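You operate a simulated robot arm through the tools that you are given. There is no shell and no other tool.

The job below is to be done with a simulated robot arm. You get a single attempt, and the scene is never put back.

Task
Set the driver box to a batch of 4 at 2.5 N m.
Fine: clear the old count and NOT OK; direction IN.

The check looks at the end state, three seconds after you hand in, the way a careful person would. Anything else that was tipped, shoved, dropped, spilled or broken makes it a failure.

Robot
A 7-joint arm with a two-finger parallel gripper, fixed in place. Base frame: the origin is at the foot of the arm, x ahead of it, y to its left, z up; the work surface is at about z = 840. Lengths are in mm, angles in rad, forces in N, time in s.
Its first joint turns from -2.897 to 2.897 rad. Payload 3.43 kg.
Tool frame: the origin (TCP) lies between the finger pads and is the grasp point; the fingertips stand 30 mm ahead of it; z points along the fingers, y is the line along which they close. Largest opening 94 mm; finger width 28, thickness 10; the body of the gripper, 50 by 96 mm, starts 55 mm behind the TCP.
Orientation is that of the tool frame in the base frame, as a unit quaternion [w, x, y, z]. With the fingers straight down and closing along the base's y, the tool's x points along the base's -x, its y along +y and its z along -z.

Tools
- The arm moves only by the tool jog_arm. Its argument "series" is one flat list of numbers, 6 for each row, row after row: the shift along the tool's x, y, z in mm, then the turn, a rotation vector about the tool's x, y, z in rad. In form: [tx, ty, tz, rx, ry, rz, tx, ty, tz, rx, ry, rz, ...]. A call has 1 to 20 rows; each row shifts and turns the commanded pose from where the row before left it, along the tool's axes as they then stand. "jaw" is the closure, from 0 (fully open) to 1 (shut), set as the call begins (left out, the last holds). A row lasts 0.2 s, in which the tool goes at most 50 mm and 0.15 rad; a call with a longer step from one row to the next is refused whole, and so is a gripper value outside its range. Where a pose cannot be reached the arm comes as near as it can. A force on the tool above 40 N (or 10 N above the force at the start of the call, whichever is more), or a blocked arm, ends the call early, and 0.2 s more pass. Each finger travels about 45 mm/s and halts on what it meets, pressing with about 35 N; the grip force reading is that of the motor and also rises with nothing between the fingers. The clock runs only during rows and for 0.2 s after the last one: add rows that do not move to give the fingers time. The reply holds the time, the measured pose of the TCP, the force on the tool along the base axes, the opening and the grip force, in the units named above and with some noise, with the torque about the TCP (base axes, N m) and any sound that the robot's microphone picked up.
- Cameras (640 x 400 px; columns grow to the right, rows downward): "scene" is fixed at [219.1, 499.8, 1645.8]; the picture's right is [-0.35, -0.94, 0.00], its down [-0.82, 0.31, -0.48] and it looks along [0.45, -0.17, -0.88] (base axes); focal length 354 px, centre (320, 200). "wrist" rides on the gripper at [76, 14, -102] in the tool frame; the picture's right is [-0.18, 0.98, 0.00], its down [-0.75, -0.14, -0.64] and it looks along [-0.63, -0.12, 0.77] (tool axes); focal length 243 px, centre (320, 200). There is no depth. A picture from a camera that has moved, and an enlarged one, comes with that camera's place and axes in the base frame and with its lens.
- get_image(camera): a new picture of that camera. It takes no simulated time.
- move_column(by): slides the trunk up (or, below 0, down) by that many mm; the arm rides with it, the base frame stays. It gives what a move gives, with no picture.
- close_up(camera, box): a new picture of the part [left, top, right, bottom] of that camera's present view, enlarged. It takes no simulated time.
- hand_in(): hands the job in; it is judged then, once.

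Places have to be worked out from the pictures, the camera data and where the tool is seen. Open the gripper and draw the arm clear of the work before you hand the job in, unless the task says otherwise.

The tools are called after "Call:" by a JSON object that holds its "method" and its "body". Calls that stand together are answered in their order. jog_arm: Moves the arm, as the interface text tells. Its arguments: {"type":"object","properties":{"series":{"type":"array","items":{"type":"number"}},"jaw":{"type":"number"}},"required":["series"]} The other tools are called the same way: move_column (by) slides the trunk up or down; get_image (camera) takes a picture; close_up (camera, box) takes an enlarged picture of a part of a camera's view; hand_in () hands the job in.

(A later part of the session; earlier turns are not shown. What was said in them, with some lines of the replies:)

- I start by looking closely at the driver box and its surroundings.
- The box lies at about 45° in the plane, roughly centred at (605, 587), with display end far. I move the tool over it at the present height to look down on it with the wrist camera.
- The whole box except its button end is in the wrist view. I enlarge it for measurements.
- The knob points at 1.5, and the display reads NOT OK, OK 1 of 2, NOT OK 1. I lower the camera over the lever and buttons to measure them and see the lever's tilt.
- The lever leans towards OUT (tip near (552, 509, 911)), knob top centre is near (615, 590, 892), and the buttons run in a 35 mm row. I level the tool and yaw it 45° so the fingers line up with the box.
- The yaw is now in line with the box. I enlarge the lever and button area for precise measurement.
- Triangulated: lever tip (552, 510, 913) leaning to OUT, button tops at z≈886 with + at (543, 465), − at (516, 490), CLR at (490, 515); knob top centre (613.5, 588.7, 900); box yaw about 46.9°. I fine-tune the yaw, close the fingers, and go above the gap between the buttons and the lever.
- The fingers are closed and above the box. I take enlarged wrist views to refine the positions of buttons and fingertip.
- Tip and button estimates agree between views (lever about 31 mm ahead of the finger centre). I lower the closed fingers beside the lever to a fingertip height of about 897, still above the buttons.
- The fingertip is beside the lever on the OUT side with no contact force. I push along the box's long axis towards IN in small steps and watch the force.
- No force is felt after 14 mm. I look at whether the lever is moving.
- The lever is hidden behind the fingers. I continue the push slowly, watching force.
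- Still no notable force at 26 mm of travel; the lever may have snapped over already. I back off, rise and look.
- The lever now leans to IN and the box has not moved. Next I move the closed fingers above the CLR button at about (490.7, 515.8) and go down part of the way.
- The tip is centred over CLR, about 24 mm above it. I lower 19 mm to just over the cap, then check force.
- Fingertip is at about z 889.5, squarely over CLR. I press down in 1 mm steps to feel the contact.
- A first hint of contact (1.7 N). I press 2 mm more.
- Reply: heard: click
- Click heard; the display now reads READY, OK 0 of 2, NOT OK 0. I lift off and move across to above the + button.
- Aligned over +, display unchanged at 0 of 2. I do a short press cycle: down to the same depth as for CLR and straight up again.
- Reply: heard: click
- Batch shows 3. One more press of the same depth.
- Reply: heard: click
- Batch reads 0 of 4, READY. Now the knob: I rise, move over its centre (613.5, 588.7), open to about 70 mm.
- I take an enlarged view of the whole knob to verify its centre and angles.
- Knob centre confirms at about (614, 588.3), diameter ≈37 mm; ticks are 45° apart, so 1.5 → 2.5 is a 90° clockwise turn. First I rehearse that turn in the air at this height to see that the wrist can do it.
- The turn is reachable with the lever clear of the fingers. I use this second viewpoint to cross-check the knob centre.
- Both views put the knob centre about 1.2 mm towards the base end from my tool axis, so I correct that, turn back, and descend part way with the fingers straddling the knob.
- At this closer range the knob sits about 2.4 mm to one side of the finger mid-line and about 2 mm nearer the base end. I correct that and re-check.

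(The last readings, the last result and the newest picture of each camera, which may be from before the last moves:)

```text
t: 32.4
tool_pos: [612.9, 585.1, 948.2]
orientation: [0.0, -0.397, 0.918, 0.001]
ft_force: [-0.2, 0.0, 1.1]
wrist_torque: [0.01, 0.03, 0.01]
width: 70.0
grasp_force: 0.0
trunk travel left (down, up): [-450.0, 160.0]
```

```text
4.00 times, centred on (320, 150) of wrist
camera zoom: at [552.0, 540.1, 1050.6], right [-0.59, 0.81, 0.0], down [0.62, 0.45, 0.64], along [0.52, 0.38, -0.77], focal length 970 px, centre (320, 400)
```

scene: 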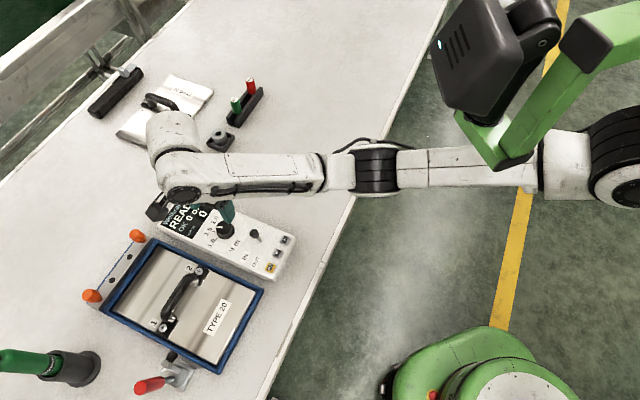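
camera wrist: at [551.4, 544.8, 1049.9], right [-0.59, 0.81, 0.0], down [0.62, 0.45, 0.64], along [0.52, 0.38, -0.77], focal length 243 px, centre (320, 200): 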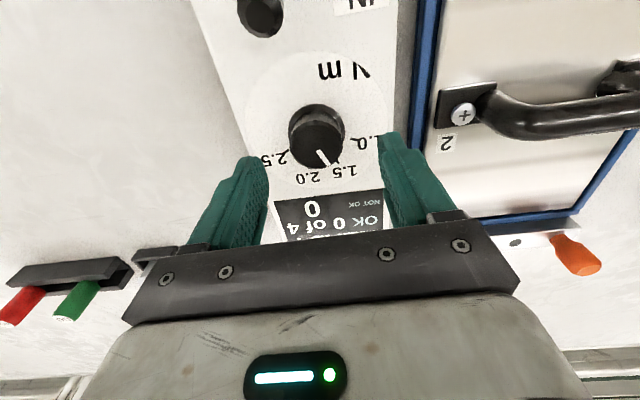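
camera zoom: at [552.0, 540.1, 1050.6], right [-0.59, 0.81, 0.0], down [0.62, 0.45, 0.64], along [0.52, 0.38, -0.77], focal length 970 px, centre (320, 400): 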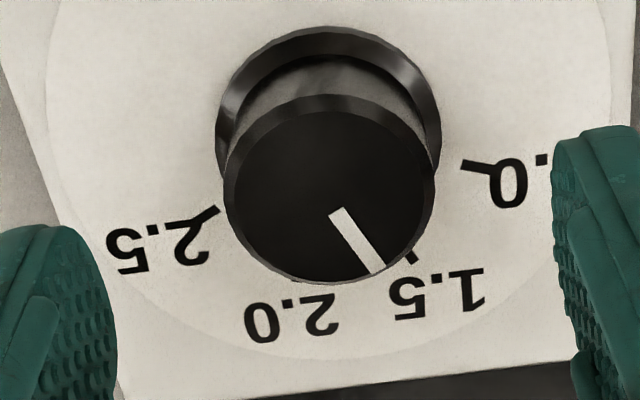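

It overshot by about 1.6 mm. I hold still for a moment to see whether the pose drifts before correcting.

Call:
{"method": "jog_arm", "body": {"series": [0, 0, 0, 0, 0, 0, 0, 0, 0, 0, 0, 0]}}

Call:
{"method": "close_up", "body": {"camera": "wrist", "box": [240, 100, 400, 200]}}

```text
t: 33.0
tool_pos: [613.6, 585.8, 948.3]
orientation: [0.0, -0.397, 0.918, 0.001]
ft_force: [0.2, 0.3, -0.1]
wrist_torque: [-0.03, 0.0, 0.0]
width: 69.7
grasp_force: 0.1
trunk travel left (down, up): [-450.0, 160.0]
```

```text
4.00 times, centred on (320, 150) of wrist
camera zoom: at [552.0, 540.2, 1050.5], right [-0.59, 0.81, 0.0], down [0.62, 0.45, 0.64], along [0.52, 0.38, -0.77], focal length 970 px, centre (320, 400)
```

zoom: 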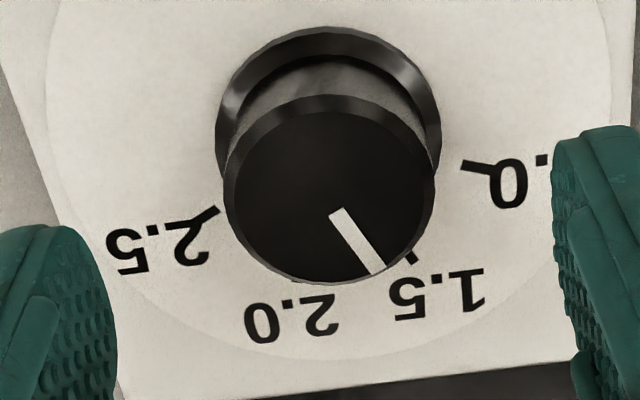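

The pose is stable, so I shift 1.6 mm along the closing axis and descend to a fingertip height of about 889 (fingers beside the knob), then check again.

Call:
{"method": "jog_arm", "body": {"series": [0, 1.6, 0, 0, 0, 0, 0, 0, 10, 0, 0, 0, 0, 0, 10, 0, 0, 0, 0, 0, 8, 0, 0, 0, 0, 0, 0, 0, 0, 0, 0, 0, 0, 0, 0, 0]}}

Call:
{"method": "close_up", "body": {"camera": "wrist", "box": [240, 100, 400, 200]}}

```text
t: 34.4
tool_pos: [612.7, 587.1, 920.5]
orientation: [-0.001, -0.397, 0.918, 0.001]
ft_force: [0.3, -0.5, -0.5]
wrist_torque: [-0.01, 0.0, 0.01]
width: 70.0
grasp_force: 0.0
trunk travel left (down, up): [-450.0, 160.0]
```

```text
4.00 times, centred on (320, 150) of wrist
camera zoom: at [550.9, 541.9, 1023.1], right [-0.59, 0.81, 0.0], down [0.62, 0.45, 0.64], along [0.52, 0.38, -0.77], focal length 970 px, centre (320, 400)
```

zoom: 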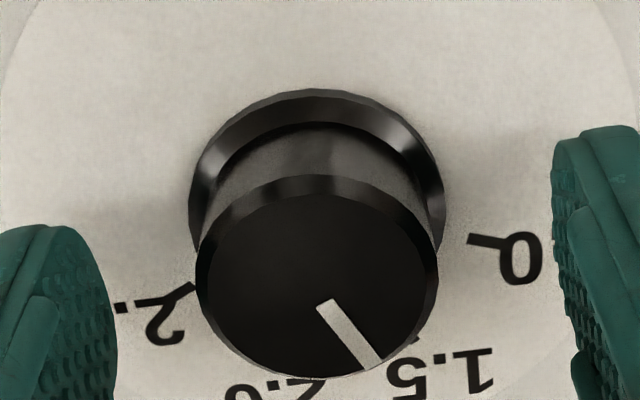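

Nearly centred (0.5 mm along the closing axis, about 1 mm along the other). I trim this and close the fingers to about 42 mm, still clear of the knob.

Call:
{"method": "jog_arm", "body": {"series": [-1.1, -0.5, 0, 0, 0, 0, 0, 0, 0, 0, 0, 0, 0, 0, 0, 0, 0, 0, 0, 0, 0, 0, 0, 0], "jaw": 0.553}}

Call:
{"method": "close_up", "body": {"camera": "wrist", "box": [240, 100, 400, 200]}}

```text
t: 35.4
tool_pos: [613.2, 588.6, 921.0]
orientation: [-0.001, -0.397, 0.918, 0.0]
ft_force: [-0.1, -0.2, -0.3]
wrist_torque: [0.04, 0.01, 0.03]
width: 41.9
grasp_force: 0.1
trunk travel left (down, up): [-450.0, 160.0]
```

```text
4.00 times, centred on (320, 150) of wrist
camera zoom: at [552.4, 541.9, 1023.2], right [-0.59, 0.81, 0.0], down [0.62, 0.45, 0.64], along [0.52, 0.38, -0.77], focal length 970 px, centre (320, 400)
```

zoom: 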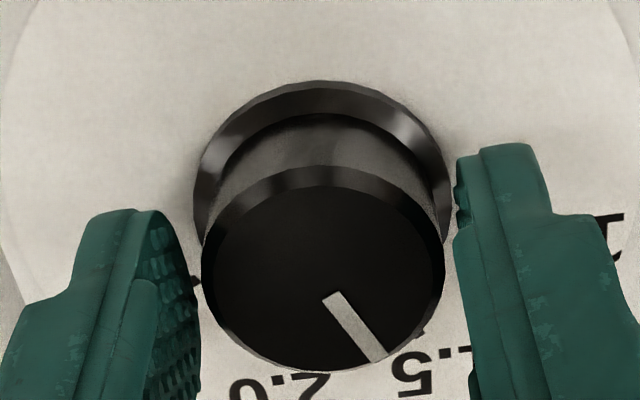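

The fingers straddle the knob symmetrically with no contact. I close gently onto it.

Call:
{"method": "jog_arm", "body": {"series": [0, 0, 0, 0, 0, 0, 0, 0, 0, 0, 0, 0], "jaw": 0.6}}

```text
t: 36.0
tool_pos: [612.9, 588.3, 919.5]
orientation: [-0.001, -0.397, 0.918, 0.001]
ft_force: [0.7, -0.5, 0.9]
wrist_torque: [0.02, 0.02, 0.0]
width: 37.5
grasp_force: 0.1
trunk travel left (down, up): [-450.0, 160.0]
```

Width is 37.5 mm with still no grip force. I close further in a small step.

Call:
{"method": "jog_arm", "body": {"series": [0, 0, 0, 0, 0, 0, 0, 0, 0, 0, 0, 0], "jaw": 0.63}}

Call:
{"method": "close_up", "body": {"camera": "wrist", "box": [240, 100, 400, 200]}}

```text
t: 36.6
tool_pos: [614.0, 589.1, 921.1]
orientation: [-0.001, -0.397, 0.918, 0.001]
ft_force: [-1.6, 1.1, -0.8]
wrist_torque: [-0.01, -0.07, -0.02]
width: 35.7
grasp_force: 16.1
trunk travel left (down, up): [-450.0, 160.0]
```

```text
4.00 times, centred on (320, 150) of wrist
camera zoom: at [552.2, 542.1, 1023.2], right [-0.59, 0.81, 0.0], down [0.62, 0.45, 0.64], along [0.52, 0.38, -0.77], focal length 970 px, centre (320, 400)
```

zoom: 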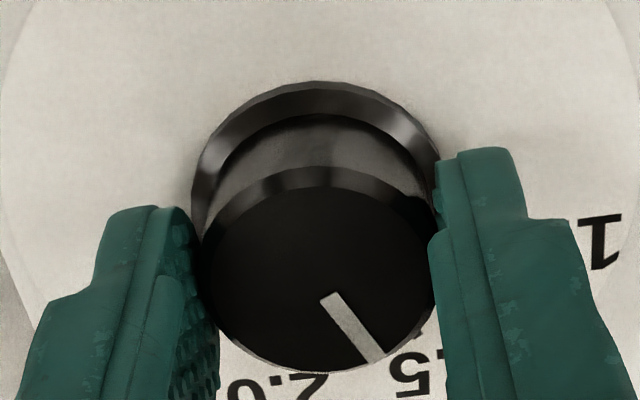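

Gripped at 35.7 mm with little side force. I turn the knob clockwise by about 0.3 rad as a trial.

Call:
{"method": "jog_arm", "body": {"series": [0, 0, 0, 0, 0, 0.1, 0, 0, 0, 0, 0, 0.1, 0, 0, 0, 0, 0, 0.1, 0, 0, 0, 0, 0, 0], "jaw": 0.65}}

Call:
{"method": "close_up", "body": {"camera": "wrist", "box": [240, 100, 400, 200]}}

Call:
{"method": "close_up", "body": {"camera": "scene", "box": [150, 180, 310, 280]}}

```text
t: 37.6
tool_pos: [613.7, 587.8, 919.5]
orientation: [-0.001, -0.256, 0.967, 0.001]
ft_force: [0.1, 6.4, -6.0]
wrist_torque: [0.2, -0.73, -0.03]
width: 35.7
grasp_force: 45.0
trunk travel left (down, up): [-450.0, 160.0]
```

```text
4.00 times, centred on (320, 150) of wrist
camera zoom: at [541.3, 562.9, 1023.2], right [-0.32, 0.95, 0.0], down [0.73, 0.25, 0.64], along [0.61, 0.21, -0.77], focal length 970 px, centre (320, 400)
```

zoom: 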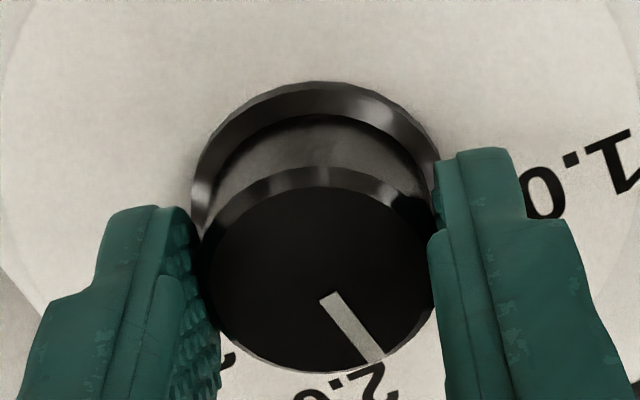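

```text
4.00 times, centred on (230, 230) of scene
camera zoom: at [219.1, 499.8, 1645.8], right [-0.35, -0.94, 0.0], down [-0.82, 0.31, -0.48], along [0.45, -0.17, -0.88], focal length 1417 px, centre (680, 80)
```

zoom: 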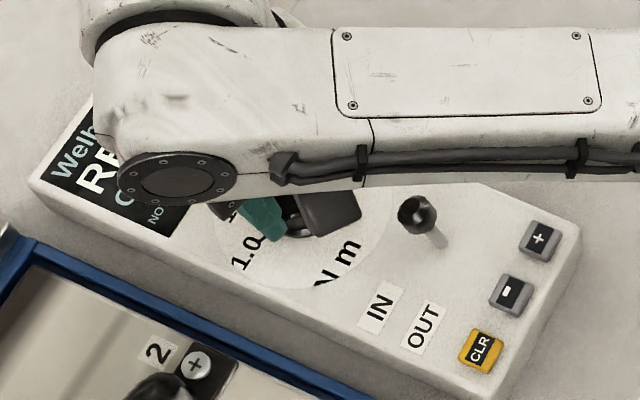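

The knob turns with the fingers and the box has not moved, but side forces rose to about 6 N with the firmer grip. I ease the grip slightly and turn on in a few more steps.

Call:
{"method": "jog_arm", "body": {"series": [0, 0, 0, 0, 0, 0, 0, 0, 0, 0, 0, 0.1, 0, 0, 0, 0, 0, 0.1, 0, 0, 0, 0, 0, 0.1, 0, 0, 0, 0, 0, 0.1, 0, 0, 0, 0, 0, 0], "jaw": 0.635}}

Call:
{"method": "close_up", "body": {"camera": "wrist", "box": [240, 100, 400, 200]}}

```text
t: 39.0
tool_pos: [613.4, 588.0, 920.7]
orientation: [0.0, -0.059, 0.998, 0.001]
ft_force: [-0.4, 12.1, -5.1]
wrist_torque: [0.11, -0.12, -0.01]
width: 35.5
grasp_force: 45.0
trunk travel left (down, up): [-450.0, 160.0]
```

```text
4.00 times, centred on (320, 150) of wrist
camera zoom: at [537.2, 593.4, 1023.3], right [0.07, 1.0, 0.0], down [0.77, -0.05, 0.64], along [0.64, -0.04, -0.77], focal length 970 px, centre (320, 400)
```

zoom: 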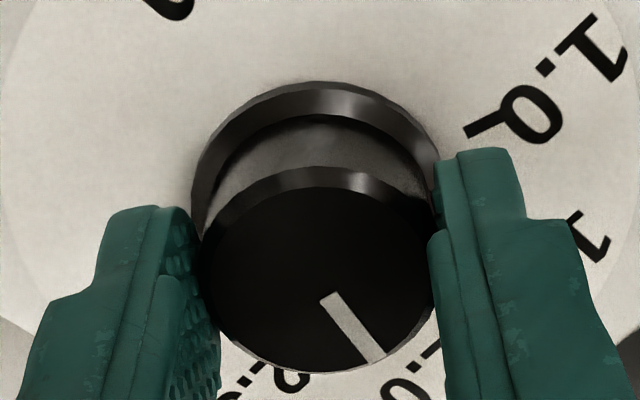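

Turned 0.7 rad so far, but a 12 N sideways load has built up along the closing axis. I relieve it by shifting the command 1 mm towards +y before going on.

Call:
{"method": "jog_arm", "body": {"series": [0, 1, 0.5, 0, 0, 0, 0, 0, 0, 0, 0, 0]}}

```text
t: 39.6
tool_pos: [613.2, 587.5, 920.5]
orientation: [0.0, -0.06, 0.998, 0.001]
ft_force: [-6.5, 5.0, 2.1]
wrist_torque: [-0.28, 0.07, 0.0]
width: 35.7
grasp_force: 45.2
trunk travel left (down, up): [-450.0, 160.0]
```

Side load dropped to 5 N in y with −6.5 N in x. I trim a little more and continue the turn.

Call:
{"method": "jog_arm", "body": {"series": [0.5, 0.5, 0, 0, 0, 0, 0, 0, 0, 0, 0, 0.1, 0, 0, 0, 0, 0, 0.1, 0, 0, 0, 0, 0, 0.1, 0, 0, 0, 0, 0, 0]}}

Call:
{"method": "close_up", "body": {"camera": "scene", "box": [150, 180, 310, 280]}}

```text
t: 40.8
tool_pos: [613.5, 587.7, 921.3]
orientation: [0.0, 0.092, 0.996, 0.0]
ft_force: [-1.4, 0.4, 3.0]
wrist_torque: [-0.53, 0.53, -0.03]
width: 35.6
grasp_force: 45.4
trunk travel left (down, up): [-450.0, 160.0]
```

```text
4.00 times, centred on (230, 230) of scene
camera zoom: at [219.1, 499.8, 1645.8], right [-0.35, -0.94, 0.0], down [-0.82, 0.31, -0.48], along [0.45, -0.17, -0.88], focal length 1417 px, centre (680, 80)
```

zoom: 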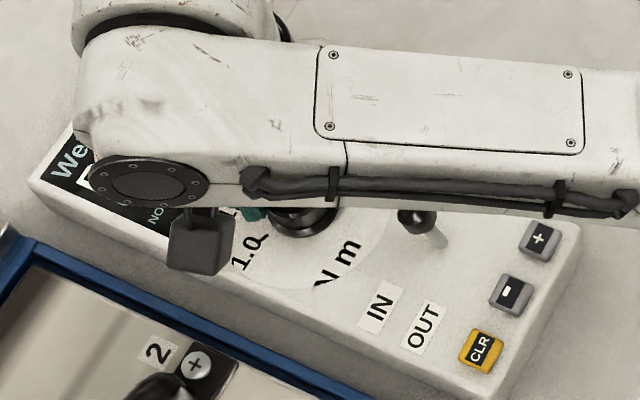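

Forces are small and the box is still where it was; 1.0 rad turned so far. I continue 0.4 rad more.

Call:
{"method": "jog_arm", "body": {"series": [0, 0, 0, 0, 0, 0.1, 0, 0, 0, 0, 0, 0.1, 0, 0, 0, 0, 0, 0.1, 0, 0, 0, 0, 0, 0.1, 0, 0, 0, 0, 0, 0]}}

Call:
{"method": "close_up", "body": {"camera": "wrist", "box": [240, 60, 400, 160]}}

```text
t: 42.0
tool_pos: [613.1, 588.2, 920.1]
orientation: [0.0, 0.289, 0.957, 0.001]
ft_force: [6.7, 5.2, -2.5]
wrist_torque: [-0.42, -0.58, -0.03]
width: 35.5
grasp_force: 45.5
trunk travel left (down, up): [-450.0, 160.0]
```

```text
4.00 times, centred on (320, 110) of wrist
camera zoom: at [558.9, 642.3, 1023.3], right [0.7, 0.72, 0.0], down [0.55, -0.54, 0.64], along [0.46, -0.45, -0.77], focal length 970 px, centre (320, 560)
```

zoom: 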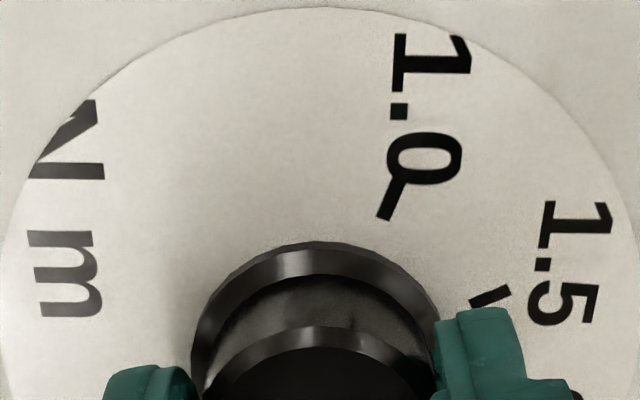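

1.40 rad turned. I trim the side load slightly and complete the remaining 0.17 rad.

Call:
{"method": "jog_arm", "body": {"series": [0, 0.7, 0, 0, 0, 0.085, 0, 0, 0, 0, 0, 0.085, 0, 0, 0, 0, 0, 0, 0, 0, 0, 0, 0, 0]}}

Call:
{"method": "close_up", "body": {"camera": "wrist", "box": [240, 100, 400, 200]}}

```text
t: 43.0
tool_pos: [613.8, 588.9, 920.8]
orientation: [0.0, 0.368, 0.93, 0.0]
ft_force: [5.8, -1.2, 3.8]
wrist_torque: [-0.49, -0.11, -0.03]
width: 35.5
grasp_force: 44.5
trunk travel left (down, up): [-450.0, 160.0]
```

```text
4.00 times, centred on (320, 150) of wrist
camera zoom: at [568.9, 651.0, 1023.3], right [0.81, 0.59, 0.0], down [0.45, -0.62, 0.64], along [0.38, -0.52, -0.77], focal length 970 px, centre (320, 400)
```

zoom: 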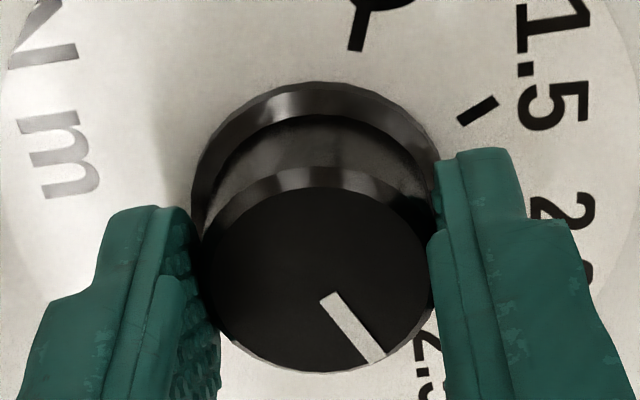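

The tool has turned 1.57 rad in total. I release to 60 mm, which keeps clear of the lever, and rise to look at the pointer.

Call:
{"method": "jog_arm", "body": {"series": [0, 0, 0, 0, 0, 0, 0, 0, 0, 0, 0, 0, 0, 0, 0, 0, 0, 0, 0, 0, -5, 0, 0, 0, 0, 0, -15, 0, 0, 0, 0, 0, -20, 0, 0, 0, 0, 0, -20, 0, 0, 0, 0, 0, -28, 0, 0, 0, 0, 0, 0, 0, 0, 0, 0, 0, 0, 0, 0, 0], "jaw": 0.36}}

Call:
{"method": "get_image", "body": {"camera": "wrist"}}

Call:
{"method": "close_up", "body": {"camera": "wrist", "box": [250, 60, 394, 150]}}

Call:
{"method": "close_up", "body": {"camera": "scene", "box": [150, 180, 310, 280]}}

```text
t: 45.2
tool_pos: [611.5, 589.9, 1008.8]
orientation: [-0.001, 0.367, 0.93, 0.001]
ft_force: [0.1, 0.7, -0.1]
wrist_torque: [0.01, 0.0, -0.01]
width: 60.4
grasp_force: 0.2
trunk travel left (down, up): [-450.0, 160.0]
```

```text
taken
camera wrist: at [567.3, 651.7, 1110.9], right [0.81, 0.59, 0.0], down [0.45, -0.62, 0.64], along [0.38, -0.52, -0.77], focal length 243 px, centre (320, 200)
```

wrist: 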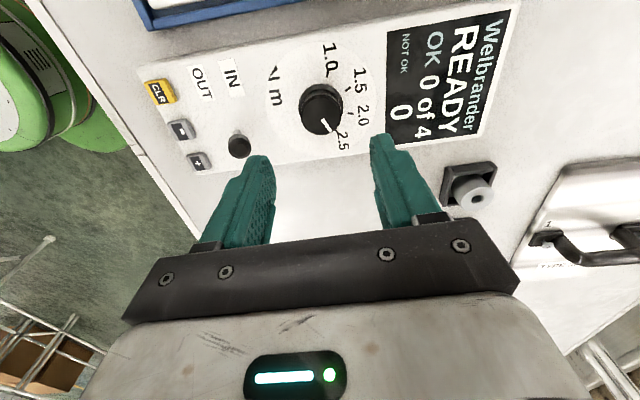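

```text
4.44 times, centred on (322, 105) of wrist
camera zoom: at [567.3, 651.7, 1110.9], right [0.81, 0.59, 0.0], down [0.45, -0.62, 0.64], along [0.38, -0.52, -0.77], focal length 1078 px, centre (311, 622)
```

zoom: 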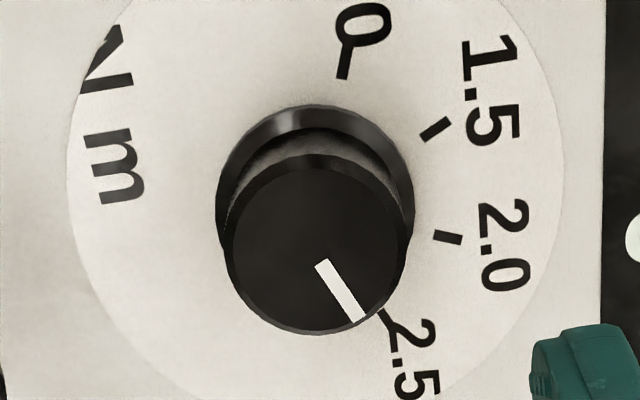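

```text
4.00 times, centred on (230, 230) of scene
camera zoom: at [219.1, 499.8, 1645.8], right [-0.35, -0.94, 0.0], down [-0.82, 0.31, -0.48], along [0.45, -0.17, -0.88], focal length 1417 px, centre (680, 80)
```

zoom: 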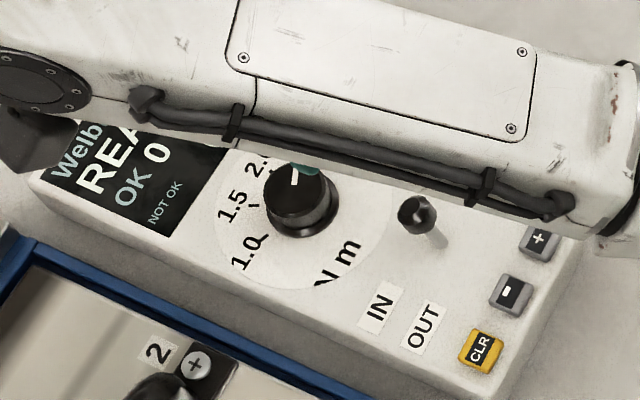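

The pointer now lines up with 2.5 (about −19° versus tick −20°), lever at IN, display READY 0 of 4. I rise straight up, then draw the arm away and open the gripper.

Call:
{"method": "jog_arm", "body": {"series": [0, 0, -30, 0, 0, 0, 0, 0, -40, 0, 0, 0, 0, 0, -40, 0, 0, 0, 0, 0, -40, 0, 0, 0, -21, -28.3, 0, 0, 0, 0, -21, -28.3, 0, 0, 0, 0, -21, -28.3, 0, 0, 0, 0, -21, -28.3, 0, 0, 0, 0, -21, -28.3, 0, 0, 0, 0, -21, -28.3, 0, 0, 0, 0, -21, -28.3, 0, 0, 0, 0, -21, -28.3, 0, 0, 0, 0, 0, 0, 0, 0, 0, 0, 0, 0, 0, 0, 0, 0]}}

Call:
{"method": "jog_arm", "body": {"series": [0, 0, 0, 0, 0, 0, 0, 0, 0, 0, 0, 0, 0, 0, 0, 0, 0, 0], "jaw": 0}}

Call:
{"method": "get_image", "body": {"camera": "scene"}}

Call:
{"method": "close_up", "body": {"camera": "scene", "box": [150, 180, 310, 280]}}

Call:
{"method": "close_up", "body": {"camera": "scene", "box": [190, 200, 270, 250]}}

```text
t: 48.2
tool_pos: [582.1, 307.8, 1157.8]
orientation: [0.0, 0.367, 0.93, 0.0]
ft_force: [0.0, -0.2, 0.6]
wrist_torque: [0.04, 0.02, 0.01]
width: 60.1
grasp_force: 0.0
trunk travel left (down, up): [-450.0, 160.0]
```

```text
t: 49.0
tool_pos: [581.3, 309.9, 1157.2]
orientation: [-0.001, 0.368, 0.93, 0.001]
ft_force: [-0.4, 0.2, -0.2]
wrist_torque: [0.03, 0.02, -0.02]
width: 93.9
grasp_force: 0.0
trunk travel left (down, up): [-450.0, 160.0]
```

```text
taken
```

scene: 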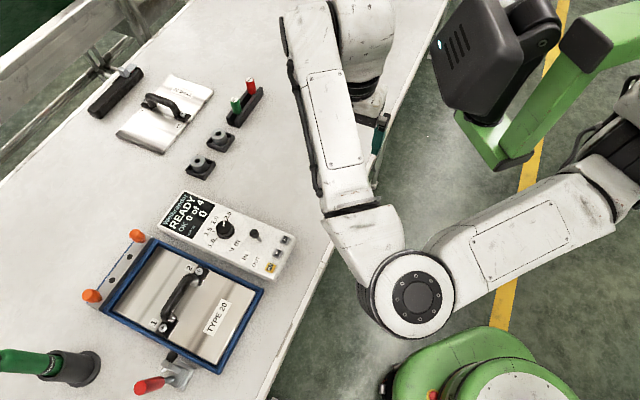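

```text
4.00 times, centred on (230, 230) of scene
camera zoom: at [219.1, 499.8, 1645.8], right [-0.35, -0.94, 0.0], down [-0.82, 0.31, -0.48], along [0.45, -0.17, -0.88], focal length 1417 px, centre (680, 80)
```

zoom: 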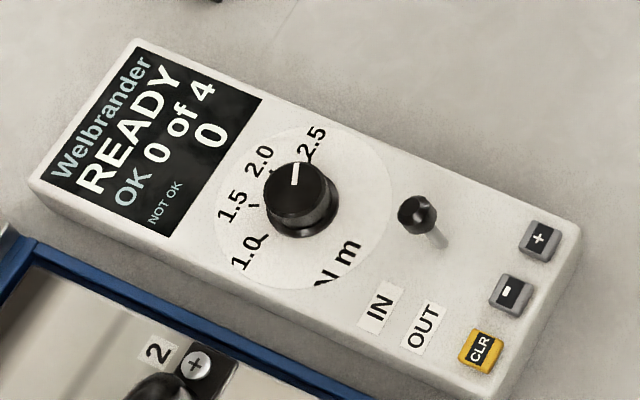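

```text
8.00 times, centred on (230, 225) of scene
camera zoom: at [219.1, 499.8, 1645.8], right [-0.35, -0.94, 0.0], down [-0.82, 0.31, -0.48], along [0.45, -0.17, -0.88], focal length 2834 px, centre (1040, 0)
```

zoom: 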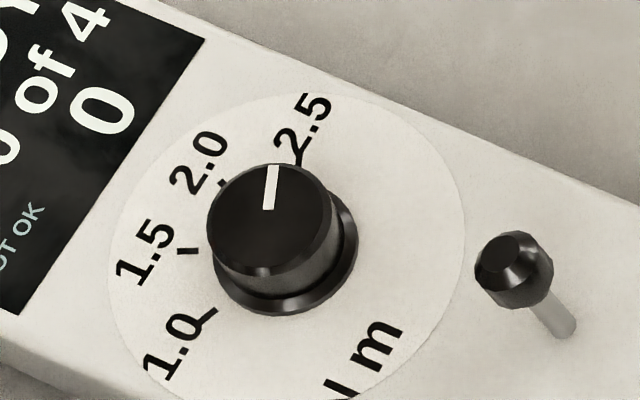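

Final view: READY, OK 0 of 4, NOT OK 0, pointer at 2.5, lever leaning to IN, box and neighbours unmoved, arm clear with gripper open. I hand the job in.

Call:
{"method": "hand_in", "body": {}}

```text
The job is handed in.
```

The driver box is set to a batch of 4 at 2.5 N m, with the old count and NOT OK cleared and the direction at IN. I have handed the job in.

- **Display:** it reads READY, OK 0 of 4, NOT OK 0.
- **Torque knob:** I turned it from 1.5 to 2.5. From the pictures the pointer sits within about 2° of the 2.5 mark.
- **Direction lever:** it was leaning to OUT and now leans to IN.
- **Surroundings:** the last scene view shows the box and everything around it where they were at the start. The arm is drawn clear and the gripper is open.
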